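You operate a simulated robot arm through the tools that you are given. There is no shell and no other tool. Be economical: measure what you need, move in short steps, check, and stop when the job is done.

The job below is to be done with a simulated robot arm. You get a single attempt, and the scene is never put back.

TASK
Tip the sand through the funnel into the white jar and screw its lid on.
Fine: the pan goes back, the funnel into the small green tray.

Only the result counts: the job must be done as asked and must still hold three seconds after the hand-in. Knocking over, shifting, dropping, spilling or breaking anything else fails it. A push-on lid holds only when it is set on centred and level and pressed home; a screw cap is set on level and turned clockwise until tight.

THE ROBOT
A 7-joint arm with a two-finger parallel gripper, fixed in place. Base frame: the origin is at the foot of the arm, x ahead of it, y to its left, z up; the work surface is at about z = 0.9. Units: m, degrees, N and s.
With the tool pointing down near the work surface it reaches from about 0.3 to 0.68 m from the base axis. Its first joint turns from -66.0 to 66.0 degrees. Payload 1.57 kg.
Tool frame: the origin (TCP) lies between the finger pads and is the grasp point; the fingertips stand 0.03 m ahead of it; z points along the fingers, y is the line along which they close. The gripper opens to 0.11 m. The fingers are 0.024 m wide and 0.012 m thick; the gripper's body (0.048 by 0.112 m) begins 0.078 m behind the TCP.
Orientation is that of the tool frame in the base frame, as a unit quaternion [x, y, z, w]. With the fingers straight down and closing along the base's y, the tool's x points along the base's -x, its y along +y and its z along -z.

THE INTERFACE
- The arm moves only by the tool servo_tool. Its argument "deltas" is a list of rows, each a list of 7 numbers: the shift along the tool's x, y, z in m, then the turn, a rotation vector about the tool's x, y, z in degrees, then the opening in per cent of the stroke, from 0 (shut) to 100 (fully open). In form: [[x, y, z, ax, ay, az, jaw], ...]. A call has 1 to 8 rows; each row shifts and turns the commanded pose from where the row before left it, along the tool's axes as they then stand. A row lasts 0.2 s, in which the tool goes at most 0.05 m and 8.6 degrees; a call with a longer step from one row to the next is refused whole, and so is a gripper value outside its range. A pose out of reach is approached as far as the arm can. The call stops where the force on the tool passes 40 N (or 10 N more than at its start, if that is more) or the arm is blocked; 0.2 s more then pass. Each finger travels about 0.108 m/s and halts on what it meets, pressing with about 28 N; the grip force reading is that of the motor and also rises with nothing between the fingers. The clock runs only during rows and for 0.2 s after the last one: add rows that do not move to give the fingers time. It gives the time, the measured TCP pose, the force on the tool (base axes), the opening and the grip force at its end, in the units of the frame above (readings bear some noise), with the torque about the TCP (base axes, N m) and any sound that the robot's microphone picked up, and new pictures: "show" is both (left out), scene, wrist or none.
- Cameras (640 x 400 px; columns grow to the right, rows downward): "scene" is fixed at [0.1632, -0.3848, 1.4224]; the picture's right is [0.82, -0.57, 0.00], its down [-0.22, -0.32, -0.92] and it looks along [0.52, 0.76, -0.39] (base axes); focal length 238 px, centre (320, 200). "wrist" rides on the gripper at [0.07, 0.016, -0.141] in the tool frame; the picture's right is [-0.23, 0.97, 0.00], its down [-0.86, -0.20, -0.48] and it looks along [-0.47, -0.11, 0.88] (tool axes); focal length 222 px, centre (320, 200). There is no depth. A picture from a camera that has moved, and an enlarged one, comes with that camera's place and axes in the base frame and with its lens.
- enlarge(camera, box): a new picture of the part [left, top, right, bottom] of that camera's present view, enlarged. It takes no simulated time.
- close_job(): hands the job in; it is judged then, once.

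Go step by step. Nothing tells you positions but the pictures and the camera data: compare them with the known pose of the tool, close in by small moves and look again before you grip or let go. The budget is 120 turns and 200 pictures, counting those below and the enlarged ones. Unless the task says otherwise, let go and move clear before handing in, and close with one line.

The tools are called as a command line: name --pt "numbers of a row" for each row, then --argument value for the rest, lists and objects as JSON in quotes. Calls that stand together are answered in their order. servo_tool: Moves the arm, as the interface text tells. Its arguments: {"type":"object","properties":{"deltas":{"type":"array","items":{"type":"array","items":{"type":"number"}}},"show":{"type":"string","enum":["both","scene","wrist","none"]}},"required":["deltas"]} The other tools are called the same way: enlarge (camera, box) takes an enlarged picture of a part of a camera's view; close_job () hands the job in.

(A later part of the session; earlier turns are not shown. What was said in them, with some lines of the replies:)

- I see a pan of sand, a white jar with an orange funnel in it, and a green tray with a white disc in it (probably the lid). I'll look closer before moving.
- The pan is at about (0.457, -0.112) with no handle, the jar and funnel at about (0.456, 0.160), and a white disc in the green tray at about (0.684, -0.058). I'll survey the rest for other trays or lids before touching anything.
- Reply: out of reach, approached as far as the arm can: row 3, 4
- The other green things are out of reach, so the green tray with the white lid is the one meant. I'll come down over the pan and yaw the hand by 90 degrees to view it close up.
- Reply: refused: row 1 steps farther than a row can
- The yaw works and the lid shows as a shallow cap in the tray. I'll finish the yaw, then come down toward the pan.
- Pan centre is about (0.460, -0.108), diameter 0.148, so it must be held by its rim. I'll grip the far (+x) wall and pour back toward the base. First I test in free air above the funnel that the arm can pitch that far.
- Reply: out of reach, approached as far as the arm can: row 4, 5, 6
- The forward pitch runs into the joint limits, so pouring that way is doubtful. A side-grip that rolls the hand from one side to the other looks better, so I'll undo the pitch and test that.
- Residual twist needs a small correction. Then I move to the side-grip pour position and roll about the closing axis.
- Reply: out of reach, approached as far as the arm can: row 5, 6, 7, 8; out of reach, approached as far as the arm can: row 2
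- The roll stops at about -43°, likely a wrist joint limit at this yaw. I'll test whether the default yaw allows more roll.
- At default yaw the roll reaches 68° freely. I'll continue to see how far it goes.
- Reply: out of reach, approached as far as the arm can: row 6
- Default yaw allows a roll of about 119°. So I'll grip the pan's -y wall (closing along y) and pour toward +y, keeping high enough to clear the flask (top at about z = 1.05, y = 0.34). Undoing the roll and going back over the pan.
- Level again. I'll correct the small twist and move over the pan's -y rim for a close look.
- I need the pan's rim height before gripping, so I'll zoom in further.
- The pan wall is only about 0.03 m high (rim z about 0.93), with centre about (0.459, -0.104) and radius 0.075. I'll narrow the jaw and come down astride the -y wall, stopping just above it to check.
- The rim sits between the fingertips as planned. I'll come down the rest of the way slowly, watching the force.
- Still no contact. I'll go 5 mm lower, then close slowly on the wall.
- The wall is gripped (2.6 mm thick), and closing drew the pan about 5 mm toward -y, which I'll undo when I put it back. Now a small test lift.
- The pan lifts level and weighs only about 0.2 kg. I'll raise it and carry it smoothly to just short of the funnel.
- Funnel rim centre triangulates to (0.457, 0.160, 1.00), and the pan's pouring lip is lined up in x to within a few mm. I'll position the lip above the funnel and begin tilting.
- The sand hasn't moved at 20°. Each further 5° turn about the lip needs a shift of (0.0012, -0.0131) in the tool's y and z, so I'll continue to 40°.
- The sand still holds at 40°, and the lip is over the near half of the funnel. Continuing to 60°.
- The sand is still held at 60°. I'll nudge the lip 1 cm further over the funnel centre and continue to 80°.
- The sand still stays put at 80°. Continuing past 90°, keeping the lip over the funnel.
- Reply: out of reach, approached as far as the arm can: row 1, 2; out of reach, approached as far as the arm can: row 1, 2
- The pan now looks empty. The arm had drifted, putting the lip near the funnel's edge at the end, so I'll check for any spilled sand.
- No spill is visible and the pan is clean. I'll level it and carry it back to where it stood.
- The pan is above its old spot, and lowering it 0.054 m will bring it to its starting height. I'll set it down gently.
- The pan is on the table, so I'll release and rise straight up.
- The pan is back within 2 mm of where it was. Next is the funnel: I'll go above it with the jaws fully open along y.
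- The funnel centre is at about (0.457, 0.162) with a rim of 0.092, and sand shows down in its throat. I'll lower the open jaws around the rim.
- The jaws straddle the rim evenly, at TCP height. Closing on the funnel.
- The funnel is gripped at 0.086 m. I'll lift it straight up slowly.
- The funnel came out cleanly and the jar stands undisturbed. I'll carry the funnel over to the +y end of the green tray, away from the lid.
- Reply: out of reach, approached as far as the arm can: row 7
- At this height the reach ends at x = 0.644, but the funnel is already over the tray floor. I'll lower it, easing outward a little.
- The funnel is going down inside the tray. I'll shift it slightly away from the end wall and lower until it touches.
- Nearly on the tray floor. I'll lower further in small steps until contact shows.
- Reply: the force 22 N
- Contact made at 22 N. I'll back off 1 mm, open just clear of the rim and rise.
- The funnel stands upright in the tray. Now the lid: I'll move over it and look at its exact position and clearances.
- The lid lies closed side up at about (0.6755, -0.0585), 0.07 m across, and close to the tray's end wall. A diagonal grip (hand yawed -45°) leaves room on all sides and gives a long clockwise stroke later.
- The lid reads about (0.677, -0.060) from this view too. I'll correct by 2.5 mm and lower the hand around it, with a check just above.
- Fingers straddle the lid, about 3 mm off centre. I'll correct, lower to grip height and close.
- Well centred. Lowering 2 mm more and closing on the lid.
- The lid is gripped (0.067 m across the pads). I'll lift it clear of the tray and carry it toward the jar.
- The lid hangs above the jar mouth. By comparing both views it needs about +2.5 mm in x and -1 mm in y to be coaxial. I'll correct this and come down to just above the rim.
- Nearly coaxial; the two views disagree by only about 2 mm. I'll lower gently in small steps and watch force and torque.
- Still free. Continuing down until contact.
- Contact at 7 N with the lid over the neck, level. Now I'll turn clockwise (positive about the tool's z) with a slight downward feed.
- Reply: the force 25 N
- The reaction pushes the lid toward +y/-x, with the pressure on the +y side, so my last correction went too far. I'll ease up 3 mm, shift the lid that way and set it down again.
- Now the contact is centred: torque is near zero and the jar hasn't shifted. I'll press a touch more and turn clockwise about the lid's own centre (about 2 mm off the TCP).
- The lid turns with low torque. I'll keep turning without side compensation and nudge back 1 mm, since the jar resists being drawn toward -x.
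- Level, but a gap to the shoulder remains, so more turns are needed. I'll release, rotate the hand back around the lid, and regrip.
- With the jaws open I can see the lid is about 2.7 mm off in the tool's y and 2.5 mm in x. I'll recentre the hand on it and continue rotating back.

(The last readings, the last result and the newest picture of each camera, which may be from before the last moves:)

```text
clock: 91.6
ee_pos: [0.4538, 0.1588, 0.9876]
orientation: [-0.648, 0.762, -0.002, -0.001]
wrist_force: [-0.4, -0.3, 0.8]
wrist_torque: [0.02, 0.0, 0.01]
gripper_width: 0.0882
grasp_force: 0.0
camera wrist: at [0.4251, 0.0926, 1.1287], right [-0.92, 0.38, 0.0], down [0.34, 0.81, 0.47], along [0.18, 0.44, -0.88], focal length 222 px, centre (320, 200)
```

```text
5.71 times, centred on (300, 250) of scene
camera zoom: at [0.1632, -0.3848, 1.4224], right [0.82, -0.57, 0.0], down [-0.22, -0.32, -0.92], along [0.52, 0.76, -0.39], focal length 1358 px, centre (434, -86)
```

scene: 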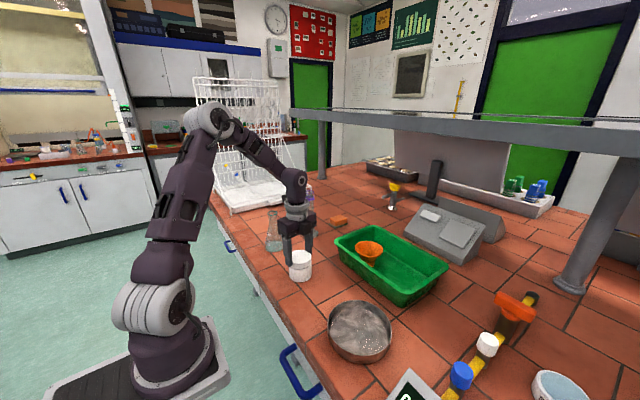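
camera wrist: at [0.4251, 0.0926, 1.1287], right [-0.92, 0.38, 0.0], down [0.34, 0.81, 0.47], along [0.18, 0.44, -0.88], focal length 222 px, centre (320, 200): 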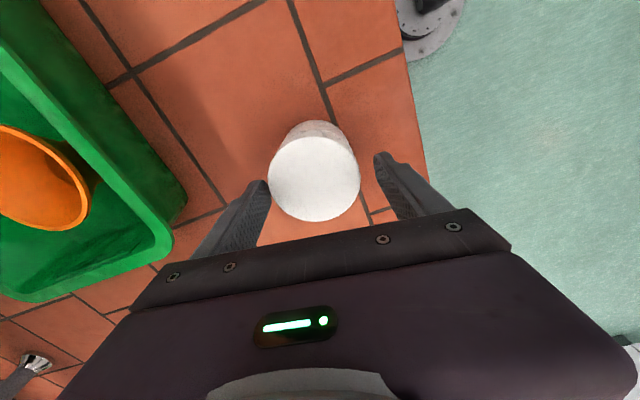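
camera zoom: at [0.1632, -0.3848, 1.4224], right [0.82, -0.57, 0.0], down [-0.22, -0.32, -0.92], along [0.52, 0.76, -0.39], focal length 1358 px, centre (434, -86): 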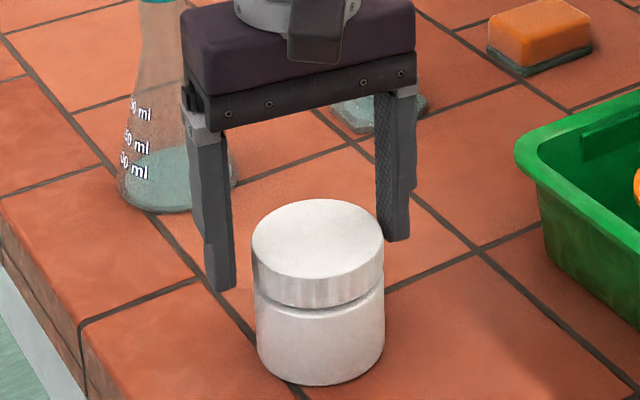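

Combining both views shows the lid actually sits at about (0.458, 0.156), and the image reference I used for tool x was off. I'll recentre properly and regrip.

servo_tool --pt "0.0021 -0.0046 0 0 0 0 80" --pt "0 0 0 0 0 0 80" --show "none"

enlarge --camera "wrist" --box '[230, 90, 400, 230]'

servo_tool --pt "0 0 0 0 0 0 70" --pt "0 0 0 0 0 0 62" --pt "0 0 0 0 0 0 50" --pt "0 0 0 0 0 0 30" --pt "0 0 0 0 0 0 30" --show "none"

enlarge --camera "scene" --box '[265, 215, 335, 285]'

```text
clock: 92.2
ee_pos: [0.4581, 0.1552, 0.9866]
orientation: [-0.647, 0.763, -0.001, -0.001]
wrist_force: [-0.4, -0.3, -0.7]
wrist_torque: [-0.02, -0.01, 0.0]
gripper_width: 0.0883
grasp_force: 0.0
```

```text
2.86 times, centred on (315, 160) of wrist
camera zoom: at [0.4293, 0.0897, 1.1287], right [-0.92, 0.38, 0.0], down [0.34, 0.81, 0.47], along [0.18, 0.44, -0.88], focal length 635 px, centre (334, 314)
```

zoom: 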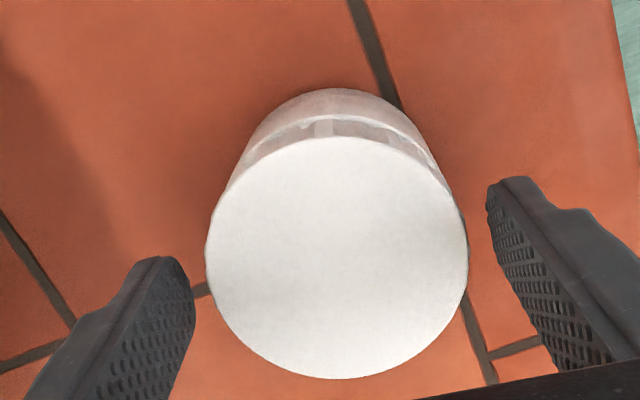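

```text
clock: 93.4
ee_pos: [0.4565, 0.1562, 0.9866]
orientation: [-0.646, 0.763, -0.002, -0.001]
wrist_force: [0.2, -0.3, 0.3]
wrist_torque: [0.01, 0.05, 0.01]
gripper_width: 0.0698
grasp_force: 28.3
```

```text
5.71 times, centred on (300, 250) of scene
camera zoom: at [0.1632, -0.3848, 1.4224], right [0.82, -0.57, 0.0], down [-0.22, -0.32, -0.92], along [0.52, 0.76, -0.39], focal length 1358 px, centre (434, -86)
```

zoom: 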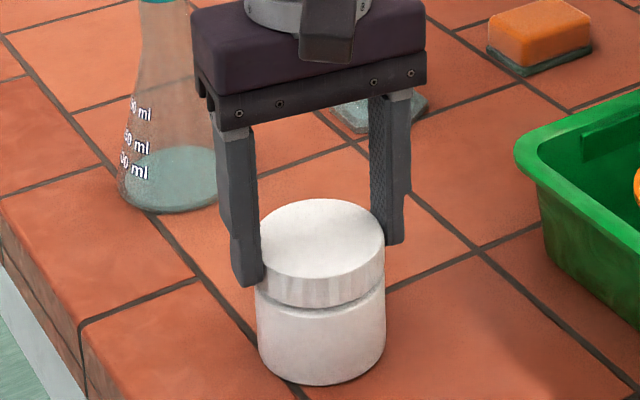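

Regripped at 0.070 m with almost no side force. Pressing lightly and turning clockwise again.

servo_tool --pt "0 0 0.001 0 0 0 30" --pt "0 0 0.0003 0 0 8 30" --pt "0 0 0.0002 0 0 8 30" --pt "0 0 0.0002 0 0 8 30" --pt "0 0 0.0001 0 0 8 30" --pt "0 0 0 0 0 0 30" --show "none"

enlarge --camera "scene" --box '[265, 215, 335, 285]'

```text
clock: 94.8
ee_pos: [0.4578, 0.1554, 0.9858]
orientation: [-0.41, 0.912, -0.002, 0.0]
wrist_force: [0.7, -0.4, 17.8]
wrist_torque: [0.01, 0.07, -0.04]
gripper_width: 0.07
grasp_force: 27.6
```

```text
5.71 times, centred on (300, 250) of scene
camera zoom: at [0.163, -0.3849, 1.4224], right [0.82, -0.57, 0.0], down [-0.22, -0.32, -0.92], along [0.52, 0.76, -0.39], focal length 1358 px, centre (434, -86)
```

zoom: 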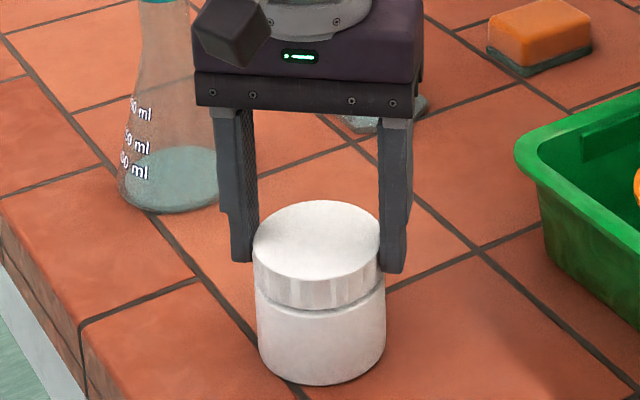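

Purely axial now: no side force, and the lid turns about its own axis. Continuing clockwise.

servo_tool --pt "0 0 0 0 0 8 30" --pt "0 0 0 0 0 8 30" --pt "0 0 0.0001 0 0 8 30" --pt "0 0 0 0 0 8 30" --pt "0 0 0.0001 0 0 8 30" --pt "0 0 0 0 0 8 30" --pt "0 0 0.0001 0 0 8 30" --pt "0 0 0 0 0 8 30" --show "none"

enlarge --camera "scene" --box '[265, 215, 335, 285]'

```text
clock: 96.6
ee_pos: [0.4585, 0.1551, 0.9845]
orientation: [0.137, 0.991, -0.002, 0.0]
wrist_force: [-1.0, 0.9, 10.2]
wrist_torque: [0.1, 0.03, 0.17]
gripper_width: 0.0702
grasp_force: 27.8
```

```text
5.71 times, centred on (300, 250) of scene
camera zoom: at [0.163, -0.3848, 1.4225], right [0.82, -0.57, 0.0], down [-0.22, -0.32, -0.92], along [0.52, 0.76, -0.39], focal length 1358 px, centre (434, -86)
```

zoom: 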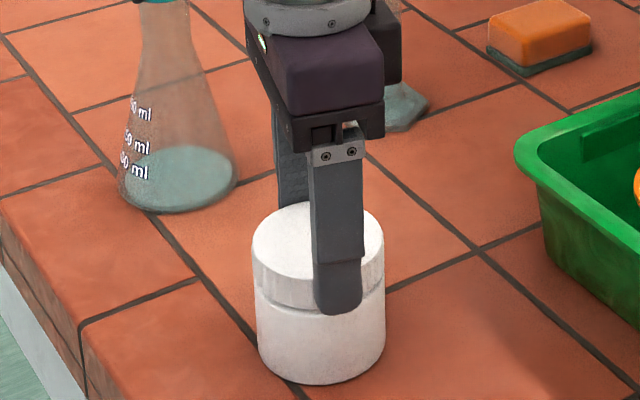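

Resisting torque is rising (0.17 N m) and the lid is advancing down, so the thread has engaged. Turning on.

servo_tool --pt "0 0 0.0002 0 0 8 30" --pt "0 0 0.0001 0 0 8 30" --pt "0 0 0.0001 0 0 8 30" --pt "0 0 0.0001 0 0 8 30" --pt "0 0 0 0 0 0 30" --show "none"

servo_tool --pt "0 0 0.0001 0 0 8 30" --pt "0 0 0.0001 0 0 8 30" --pt "0 0 0.0001 0 0 8 30" --pt "0 0 0.0001 0 0 8 30" --pt "0 0 0 0 0 0 30" --show "none"

enlarge --camera "scene" --box '[265, 215, 335, 285]'

```text
clock: 97.8
ee_pos: [0.4594, 0.1555, 0.9848]
orientation: [0.403, 0.915, -0.001, 0.002]
wrist_force: [-0.2, -0.8, 15.5]
wrist_torque: [0.04, -0.01, 0.1]
gripper_width: 0.0698
grasp_force: 28.2
```

```text
clock: 99.0
ee_pos: [0.4581, 0.1551, 0.9843]
orientation: [0.64, 0.769, -0.002, 0.002]
wrist_force: [-1.0, -1.2, 17.0]
wrist_torque: [0.03, 0.01, 0.11]
gripper_width: 0.0701
grasp_force: 28.2
```

```text
5.71 times, centred on (300, 250) of scene
camera zoom: at [0.163, -0.3849, 1.4224], right [0.82, -0.57, 0.0], down [-0.22, -0.32, -0.92], along [0.52, 0.76, -0.39], focal length 1358 px, centre (434, -86)
```

zoom: 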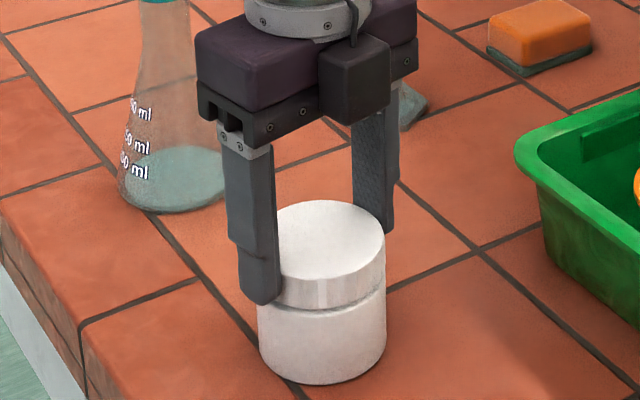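

The torque holds at 0.10–0.17 N m. I'll release, go back around for another stroke and press harder, so that the table holds the jar while the lid tightens.

servo_tool --pt "0 0 -0.001 0 0 0 50" --pt "0 0 0 0 0 0 80" --pt "0 0 0 0 0 0 80" --pt "0 0 0 0 0 -8.5 80" --pt "0 0 0 0 0 -8.5 80" --pt "0 0 0 0 0 -8.5 80" --pt "0 0 0 0 0 -8.5 80" --pt "0 0 0 0 0 -8.5 80" --show "none"

servo_tool --pt "0 0 0 0 0 -8.5 80" --pt "0 0 0 0 0 -8.5 80" --pt "0 0 0 0 0 -8.5 80" --pt "0 0 0 0 0 -8.5 80" --pt "0 0 0 0 0 -8.5 80" --pt "0 0 0 0 0 -8.5 80" --pt "0 0 0 0 0 -8.5 80" --pt "0 0 0 0 0 0 80" --show "none"

servo_tool --pt "0 0 0 0 0 -8.5 80" --pt "0 0 0 0 0 -8.5 80" --pt "0 0 0 0 0 -8.5 80" --pt "0 0 0 0 0 -8.5 80" --pt "0 0 0 0 0 -8.5 80" --pt "0 0 0 0 0 -8.5 80" --pt "0 0 0 0 0 -8.5 80" --pt "0 0 0 0 0 0 80" --show "none"

enlarge --camera "scene" --box '[265, 215, 335, 285]'

enlarge --camera "wrist" --box '[230, 90, 400, 230]'

```text
clock: 100.8
ee_pos: [0.4581, 0.1556, 0.985]
orientation: [0.316, 0.949, -0.002, 0.001]
wrist_force: [0.6, 0.2, 0.5]
wrist_torque: [0.01, 0.04, -0.01]
gripper_width: 0.0882
grasp_force: 0.1
```

```text
clock: 102.6
ee_pos: [0.4581, 0.1562, 0.9843]
orientation: [-0.197, 0.98, -0.001, 0.0]
wrist_force: [-0.2, 0.1, 0.2]
wrist_torque: [0.0, 0.0, -0.02]
gripper_width: 0.088
grasp_force: 0.1
```

```text
clock: 104.4
ee_pos: [0.4584, 0.156, 0.9852]
orientation: [-0.657, 0.754, -0.002, -0.002]
wrist_force: [-1.2, -0.1, 0.4]
wrist_torque: [0.0, 0.03, -0.01]
gripper_width: 0.0879
grasp_force: 0.1
```

```text
5.71 times, centred on (300, 250) of scene
camera zoom: at [0.1632, -0.3848, 1.4224], right [0.82, -0.57, 0.0], down [-0.22, -0.32, -0.92], along [0.52, 0.76, -0.39], focal length 1358 px, centre (434, -86)
```

zoom: 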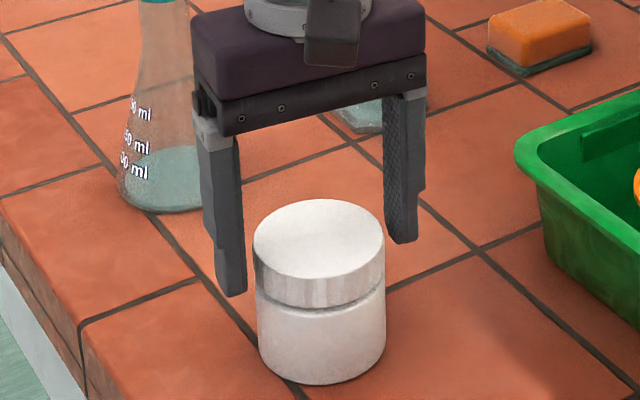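

```text
2.86 times, centred on (315, 160) of wrist
camera zoom: at [0.4311, 0.0891, 1.1264], right [-0.93, 0.36, 0.0], down [0.31, 0.82, 0.47], along [0.17, 0.44, -0.88], focal length 635 px, centre (334, 314)
```

zoom: 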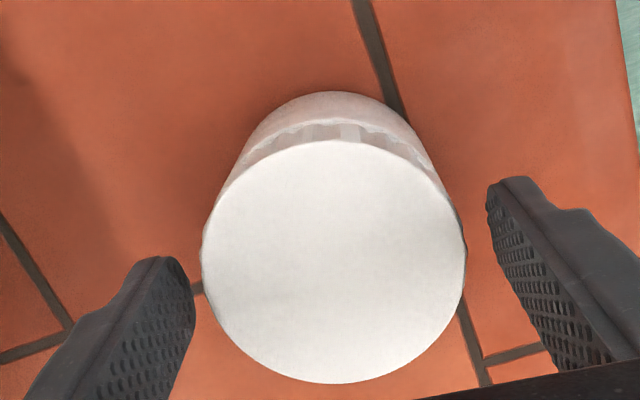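

The gap to the shoulder is now a thin line. Regripping and turning with a firmer press.

servo_tool --pt "0 -0.0008 0 0 0 0 70" --pt "0 0 0 0 0 0 55" --pt "0 0 0 0 0 0 30" --pt "0 0 0.001 0 0 0 30" --pt "0 0 0.001 0 0 0 30" --pt "0 0 0 0 0 0 30" --show "none"

servo_tool --pt "0 0 0 0 0 8 30" --pt "0 0 0 0 0 8 30" --pt "0 0 0 0 0 8 30" --pt "0 0 0 0 0 0 30" --show "none"

```text
clock: 105.8
ee_pos: [0.4599, 0.1546, 0.9834]
orientation: [-0.656, 0.755, -0.002, 0.0]
wrist_force: [-1.7, -1.6, 28.9]
wrist_torque: [-0.07, 0.17, -0.04]
gripper_width: 0.0687
grasp_force: 27.6
```

```text
clock: 106.8
ee_pos: [0.4583, 0.1551, 0.9827]
orientation: [-0.484, 0.875, -0.002, 0.0]
wrist_force: [0.6, 1.0, 26.7]
wrist_torque: [0.11, -0.08, 0.11]
gripper_width: 0.0683
grasp_force: 27.8
```

servo_tool --pt "0 0 0.0001 0 0 8 30" --pt "0 0 0.0001 0 0 8 30" --pt "0 0 0.0001 0 0 8 30" --pt "0 0 0.0001 0 0 8 30" --pt "0 0 0 0 0 0 30" --show "none"

servo_tool --pt "0 0 0 0 0 8 30" --pt "0 0 0.0001 0 0 8 30" --pt "0 0 0 0 0 8 30" --pt "0 0 0.0001 0 0 8 30" --pt "0 0 0 0 0 0 30" --show "none"

servo_tool --pt "0 0 0 0 0 8 30" --pt "0 0 0.0001 0 0 8 30" --pt "0 0 0 0 0 8 30" --pt "0 0 0.0001 0 0 8 30" --pt "0 0 0 0 0 0 30" --show "none"

servo_tool --pt "0 0 0 0 0 8 30" --pt "0 0 0.0001 0 0 8 30" --pt "0 0 0 0 0 8 30" --pt "0 0 0.0001 0 0 8 30" --pt "0 0 0 0 0 0 30" --show "none"

enlarge --camera "scene" --box '[265, 215, 335, 285]'

```text
clock: 108.0
ee_pos: [0.459, 0.155, 0.9832]
orientation: [-0.225, 0.974, -0.002, 0.001]
wrist_force: [0.6, -1.9, 28.6]
wrist_torque: [-0.07, -0.09, 0.11]
gripper_width: 0.0683
grasp_force: 28.3
```

```text
clock: 109.2
ee_pos: [0.4587, 0.1551, 0.9832]
orientation: [0.053, 0.999, -0.001, 0.001]
wrist_force: [-0.7, -0.9, 21.8]
wrist_torque: [-0.05, -0.01, 0.07]
gripper_width: 0.0683
grasp_force: 27.6
```

```text
clock: 110.4
ee_pos: [0.4608, 0.1544, 0.9819]
orientation: [0.326, 0.945, -0.002, 0.001]
wrist_force: [1.0, -1.7, 19.2]
wrist_torque: [-0.1, 0.01, 0.06]
gripper_width: 0.0686
grasp_force: 28.0
```

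```text
clock: 111.6
ee_pos: [0.4591, 0.1551, 0.9819]
orientation: [0.574, 0.819, -0.001, 0.001]
wrist_force: [0.2, -1.5, 17.2]
wrist_torque: [-0.13, 0.1, 0.03]
gripper_width: 0.0682
grasp_force: 28.0
```

```text
5.71 times, centred on (300, 250) of scene
camera zoom: at [0.163, -0.3849, 1.4224], right [0.82, -0.57, 0.0], down [-0.22, -0.32, -0.92], along [0.52, 0.76, -0.39], focal length 1358 px, centre (434, -86)
```

zoom: 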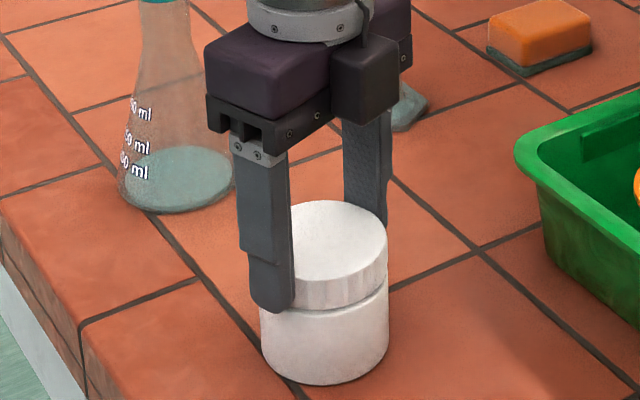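

The lid is still advancing (z down to 0.982, torque low), so it isn't tight yet. Another stroke.

servo_tool --pt "0 0 0.0002 0 0 8 30" --pt "0 0 0.0002 0 0 4 30" --pt "0 0 -0.001 0 0 0 50" --pt "0 0 0 0 0 0 80" --pt "0 0 0 0 0 0 80" --pt "0 0 0 0 0 -8.5 80" --pt "0 0 0 0 0 -8.5 80" --pt "0 0 0 0 0 -8.5 80" --show "none"

servo_tool --pt "0 0 0 0 0 -8.5 80" --pt "0 0 0 0 0 -8.5 80" --pt "0 0 0 0 0 -8.5 80" --pt "0 0 0 0 0 -8.5 80" --pt "0 0 0 0 0 -8.5 80" --pt "0 0 0 0 0 -8.5 80" --pt "0 0 0 0 0 -8.5 80" --pt "0 0 0 0 0 -8.5 80" --show "none"

servo_tool --pt "0 0 0 0 0 -8.5 80" --pt "0 0 0 0 0 -8.5 80" --pt "0 0 0 0 0 -8.5 80" --pt "0 0 0 0 0 -8.5 80" --pt "0 0 0 0 0 -8.5 80" --pt "0 0 0 0 0 -8.5 80" --pt "0 0 0 0 0 -8.5 80" --pt "0 0 0 0 0 0 80" --show "none"

enlarge --camera "wrist" --box '[230, 90, 400, 230]'

enlarge --camera "scene" --box '[265, 215, 335, 285]'

```text
clock: 113.4
ee_pos: [0.4597, 0.156, 0.9825]
orientation: [0.473, 0.881, -0.002, 0.001]
wrist_force: [-0.1, 0.1, -0.1]
wrist_torque: [-0.03, -0.02, 0.01]
gripper_width: 0.088
grasp_force: 0.0
```

```text
clock: 115.2
ee_pos: [0.4591, 0.1558, 0.9829]
orientation: [-0.102, 0.995, -0.002, 0.0]
wrist_force: [-0.1, -0.2, -0.3]
wrist_torque: [-0.02, -0.05, -0.02]
gripper_width: 0.0879
grasp_force: 0.1
```

```text
clock: 117.0
ee_pos: [0.4591, 0.155, 0.9828]
orientation: [-0.582, 0.813, -0.002, -0.001]
wrist_force: [-0.8, -0.7, 0.2]
wrist_torque: [-0.01, 0.0, -0.01]
gripper_width: 0.088
grasp_force: 0.1
```

```text
2.86 times, centred on (315, 160) of wrist
camera zoom: at [0.4194, 0.0953, 1.1243], right [-0.85, 0.53, 0.0], down [0.47, 0.75, 0.48], along [0.25, 0.4, -0.88], focal length 635 px, centre (334, 314)
```

zoom: 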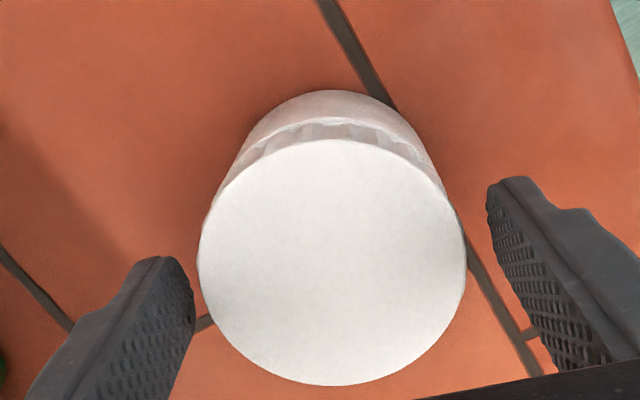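

```text
5.71 times, centred on (300, 250) of scene
camera zoom: at [0.1632, -0.3848, 1.4224], right [0.82, -0.57, 0.0], down [-0.22, -0.32, -0.92], along [0.52, 0.76, -0.39], focal length 1358 px, centre (434, -86)
```

zoom: 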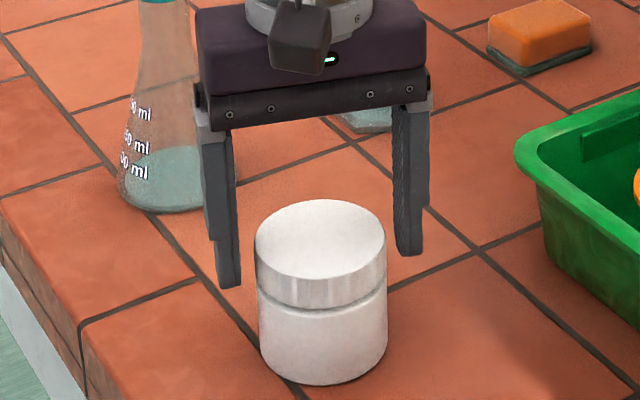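

I can't tell whether the lid really descends or the fingers slip down it, so I'll zoom hard on the seam.

enlarge --camera "scene" --box '[288, 245, 318, 285]'

```text
10.00 times, centred on (303, 265) of scene
camera zoom: at [0.1632, -0.3848, 1.4224], right [0.82, -0.57, 0.0], down [-0.22, -0.32, -0.92], along [0.52, 0.76, -0.39], focal length 2376 px, centre (490, -450)
```

zoom: 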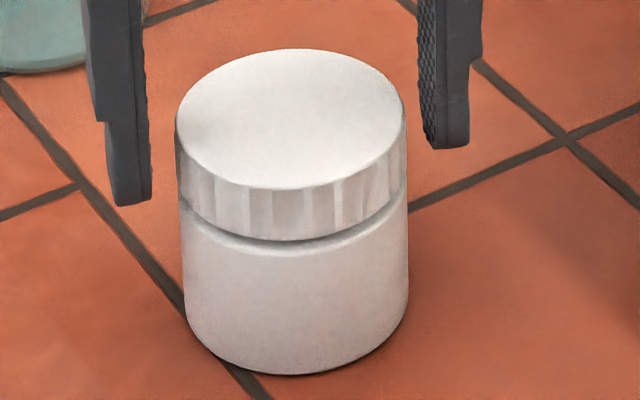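

The lid looks practically seated against the shoulder. As a test of the thread, I'll regrip without pressing and turn clockwise. If it's still threading, it should pull the hand down.

servo_tool --pt "0 -0.0008 0 0 0 0 70" --pt "0 0 0 0 0 0 55" --pt "0 0 0 0 0 0 30" --pt "0 0 0 0 0 0 30" --pt "0 0 0 0 0 8 30" --pt "0 0 0 0 0 8 30" --pt "0 0 0 0 0 8 30" --pt "0 0 0 0 0 8 30" --show "none"

servo_tool --pt "0 0 0 0 0 8 30" --pt "0 0 0 0 0 8 30" --pt "0 0 0 0 0 8 30" --pt "0 0 0 0 0 8 30" --pt "0 0 0 0 0 8 30" --pt "0 0 0 0 0 8 30" --show "none"

enlarge --camera "scene" --box '[288, 245, 318, 285]'

```text
clock: 118.8
ee_pos: [0.4595, 0.1531, 0.9824]
orientation: [-0.334, 0.943, -0.002, 0.0]
wrist_force: [-1.3, 0.0, 2.3]
wrist_torque: [0.07, 0.11, 0.04]
gripper_width: 0.0701
grasp_force: 27.8
```

```text
clock: 120.2
ee_pos: [0.4611, 0.1553, 0.9826]
orientation: [0.079, 0.997, -0.002, 0.001]
wrist_force: [-1.5, -1.2, 1.6]
wrist_torque: [0.06, 0.11, 0.02]
gripper_width: 0.07
grasp_force: 27.8
```

```text
10.00 times, centred on (303, 265) of scene
camera zoom: at [0.1632, -0.3848, 1.4224], right [0.82, -0.57, 0.0], down [-0.22, -0.32, -0.92], along [0.52, 0.76, -0.39], focal length 2376 px, centre (490, -450)
```

zoom: 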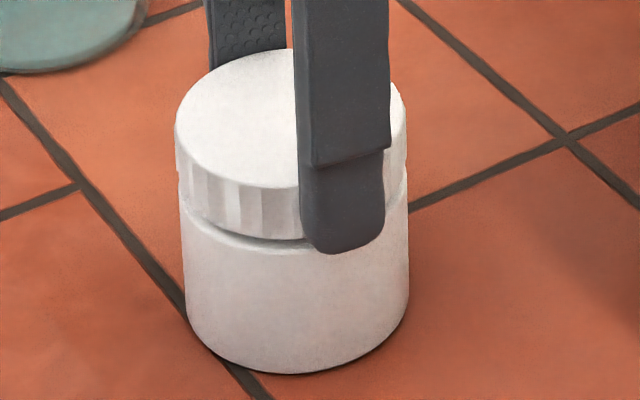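

No pull and little torque, so the lid is either loose or already tight with the jar turning along. A small 4 mm lift will tell whether the jar hangs on the lid.

servo_tool --pt "0 0 -0.002 0 0 0 30" --pt "0 0 -0.002 0 0 0 30" --pt "0 0 -0.001 0 0 0 30" --pt "0 0 0 0 0 0 30" --show "none"

enlarge --camera "scene" --box '[288, 245, 318, 285]'

```text
clock: 121.2
ee_pos: [0.4589, 0.1554, 0.988]
orientation: [0.078, 0.997, -0.002, 0.0]
wrist_force: [0.3, -0.4, -2.5]
wrist_torque: [0.0, 0.01, -0.01]
gripper_width: 0.0697
grasp_force: 27.9
```

```text
10.00 times, centred on (303, 265) of scene
camera zoom: at [0.1632, -0.3848, 1.4224], right [0.82, -0.57, 0.0], down [-0.22, -0.32, -0.92], along [0.52, 0.76, -0.39], focal length 2376 px, centre (490, -450)
```

zoom: 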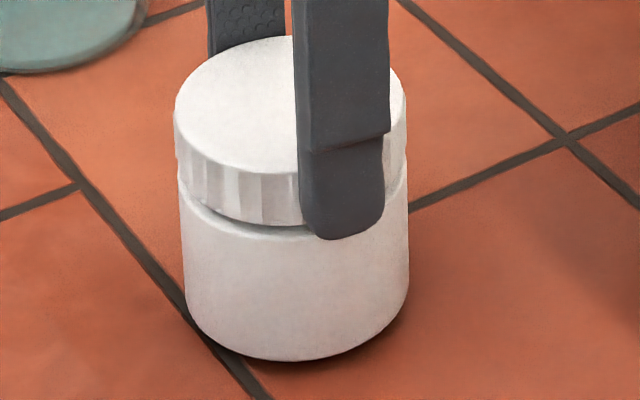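

The jar hangs on the lid (2.5 N), so the thread is engaged. I'll set it back down, press firmly and keep turning clockwise, watching the torque for tightness.

servo_tool --pt "0 0 0.002 0 0 0 30" --pt "0 0 0.002 0 0 0 30" --pt "0 0 0.001 0 0 0 30" --pt "0 0 0.001 0 0 0 30" --pt "0 0 0.0005 0 0 0 30" --pt "0 0 0 0 0 0 30" --show "none"

servo_tool --pt "0 0 0.0005 0 0 8 30" --pt "0 0 0.0003 0 0 8 30" --show "none"

servo_tool --pt "0 0 0.0001 0 0 8 30" --pt "0 0 0.0001 0 0 8 30" --show "none"

servo_tool --pt "0 0 0.0001 0 0 8 30" --pt "0 0 0.0001 0 0 8 30" --show "none"

servo_tool --pt "0 0 0.0001 0 0 8 30" --pt "0 0 0.0001 0 0 8 30" --show "none"

```text
clock: 122.6
ee_pos: [0.4603, 0.1544, 0.9819]
orientation: [0.078, 0.997, -0.002, 0.001]
wrist_force: [-0.2, -5.5, 21.0]
wrist_torque: [-0.09, 0.1, 0.03]
gripper_width: 0.0701
grasp_force: 27.6
```

```text
clock: 123.2
ee_pos: [0.4601, 0.1558, 0.9817]
orientation: [0.217, 0.976, -0.001, 0.002]
wrist_force: [0.9, 1.1, 35.3]
wrist_torque: [0.03, 0.03, 0.45]
gripper_width: 0.0706
grasp_force: 28.1
```

```text
clock: 123.8
ee_pos: [0.4596, 0.1557, 0.9805]
orientation: [0.351, 0.936, -0.002, 0.002]
wrist_force: [1.1, -1.2, 33.5]
wrist_torque: [0.04, -0.06, 0.43]
gripper_width: 0.0711
grasp_force: 27.7
```

```text
clock: 124.4
ee_pos: [0.4603, 0.1555, 0.9807]
orientation: [0.478, 0.878, -0.002, 0.001]
wrist_force: [-0.7, -0.1, 32.2]
wrist_torque: [0.03, 0.07, 0.43]
gripper_width: 0.071
grasp_force: 28.1
```

```text
clock: 125.0
ee_pos: [0.4596, 0.1549, 0.9803]
orientation: [0.595, 0.804, -0.002, 0.001]
wrist_force: [0.6, -1.2, 28.9]
wrist_torque: [0.04, -0.02, 0.37]
gripper_width: 0.0707
grasp_force: 27.9
```

Torque jumped to 0.43 N m and stays proportional to the press, which means the lid is tight and the jar itself now turns on the table. I'll unload, release, rise clear and inspect.

servo_tool --pt "0 0 -0.0015 0 0 0 30" --pt "0 0 -0.0007 0 0 0 30" --pt "0 0 0 0 0 0 55" --pt "0 0 0 0 0 0 85" --pt "0 0 0 0 0 0 85" --pt "0 0 -0.03 0 0 0 85" --pt "0 0 -0.045 0 0 0 85" --pt "0 0 -0.045 0 0 0 85" --show "none"

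servo_tool --pt "0 0 -0.045 0 0 0 85" --pt "0 0 -0.03 0 0 0 85" --pt "0 0 0 0 0 0 85" --show "both"

enlarge --camera "scene" --box '[288, 245, 318, 285]'

enlarge --camera "scene" --box '[240, 180, 460, 370]'

```text
clock: 126.8
ee_pos: [0.4609, 0.1557, 1.102]
orientation: [0.595, 0.804, -0.001, 0.001]
wrist_force: [0.5, -0.1, 0.5]
wrist_torque: [0.01, 0.02, -0.02]
gripper_width: 0.0937
grasp_force: 0.1
```

```text
clock: 127.6
ee_pos: [0.4607, 0.1555, 1.1766]
orientation: [0.594, 0.804, -0.002, 0.001]
wrist_force: [-0.2, 0.1, 0.2]
wrist_torque: [0.0, 0.0, -0.02]
gripper_width: 0.0934
grasp_force: 0.0
camera wrist: at [0.4541, 0.2273, 1.3178], right [1.0, 0.07, 0.0], down [0.06, -0.87, 0.48], along [0.03, -0.48, -0.88], focal length 222 px, centre (320, 200)
```

scene: 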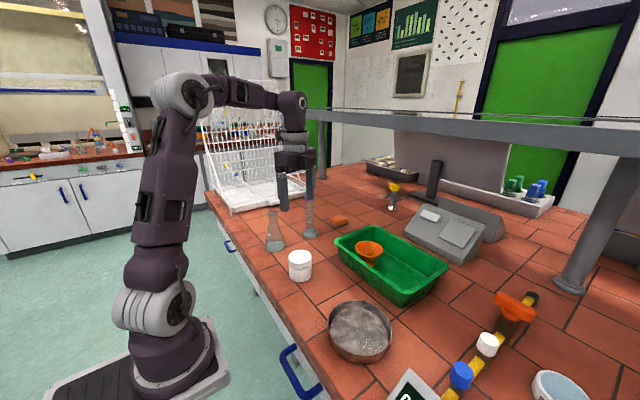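
wrist: 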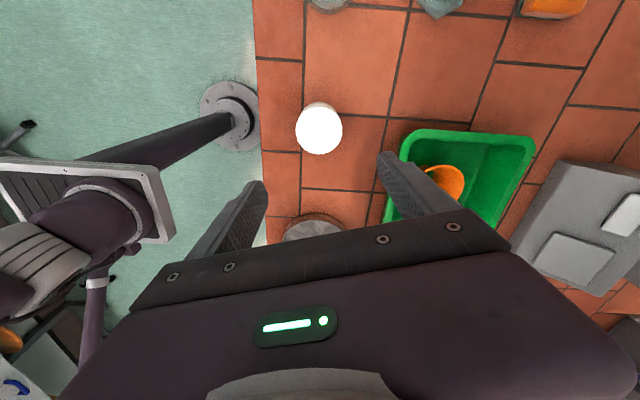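

```text
10.00 times, centred on (303, 265) of scene
camera zoom: at [0.1632, -0.3848, 1.4224], right [0.82, -0.57, 0.0], down [-0.22, -0.32, -0.92], along [0.52, 0.76, -0.39], focal length 2376 px, centre (490, -450)
```

zoom: 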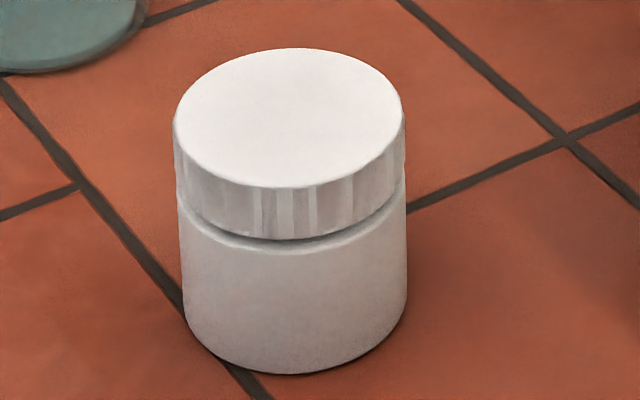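

```text
2.11 times, centred on (350, 275) of scene
camera zoom: at [0.1632, -0.3848, 1.4224], right [0.82, -0.57, 0.0], down [-0.22, -0.32, -0.92], along [0.52, 0.76, -0.39], focal length 500 px, centre (257, 42)
```

zoom: 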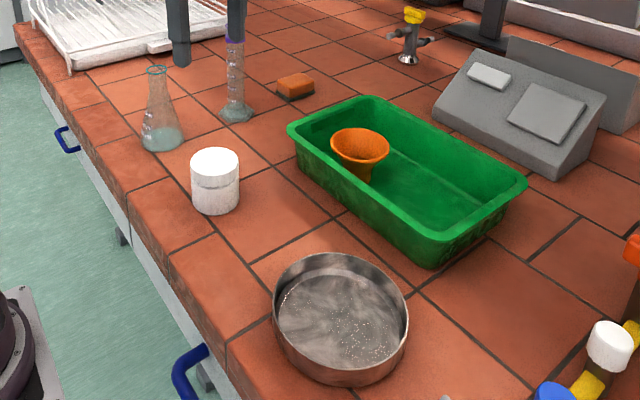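

Everything is in place: the lid is level and tight, the pan is back, the funnel stands in the green tray, and the hand is clear. Handing in.

close_job

```text
The job is handed in.
```

I poured the sand through the funnel into the white jar, screwed the lid on until it was tight, put the pan back where it was and left the funnel standing in the green tray; a few grains may still be in the pan, and the jar moved about 5 mm while I turned the lid.
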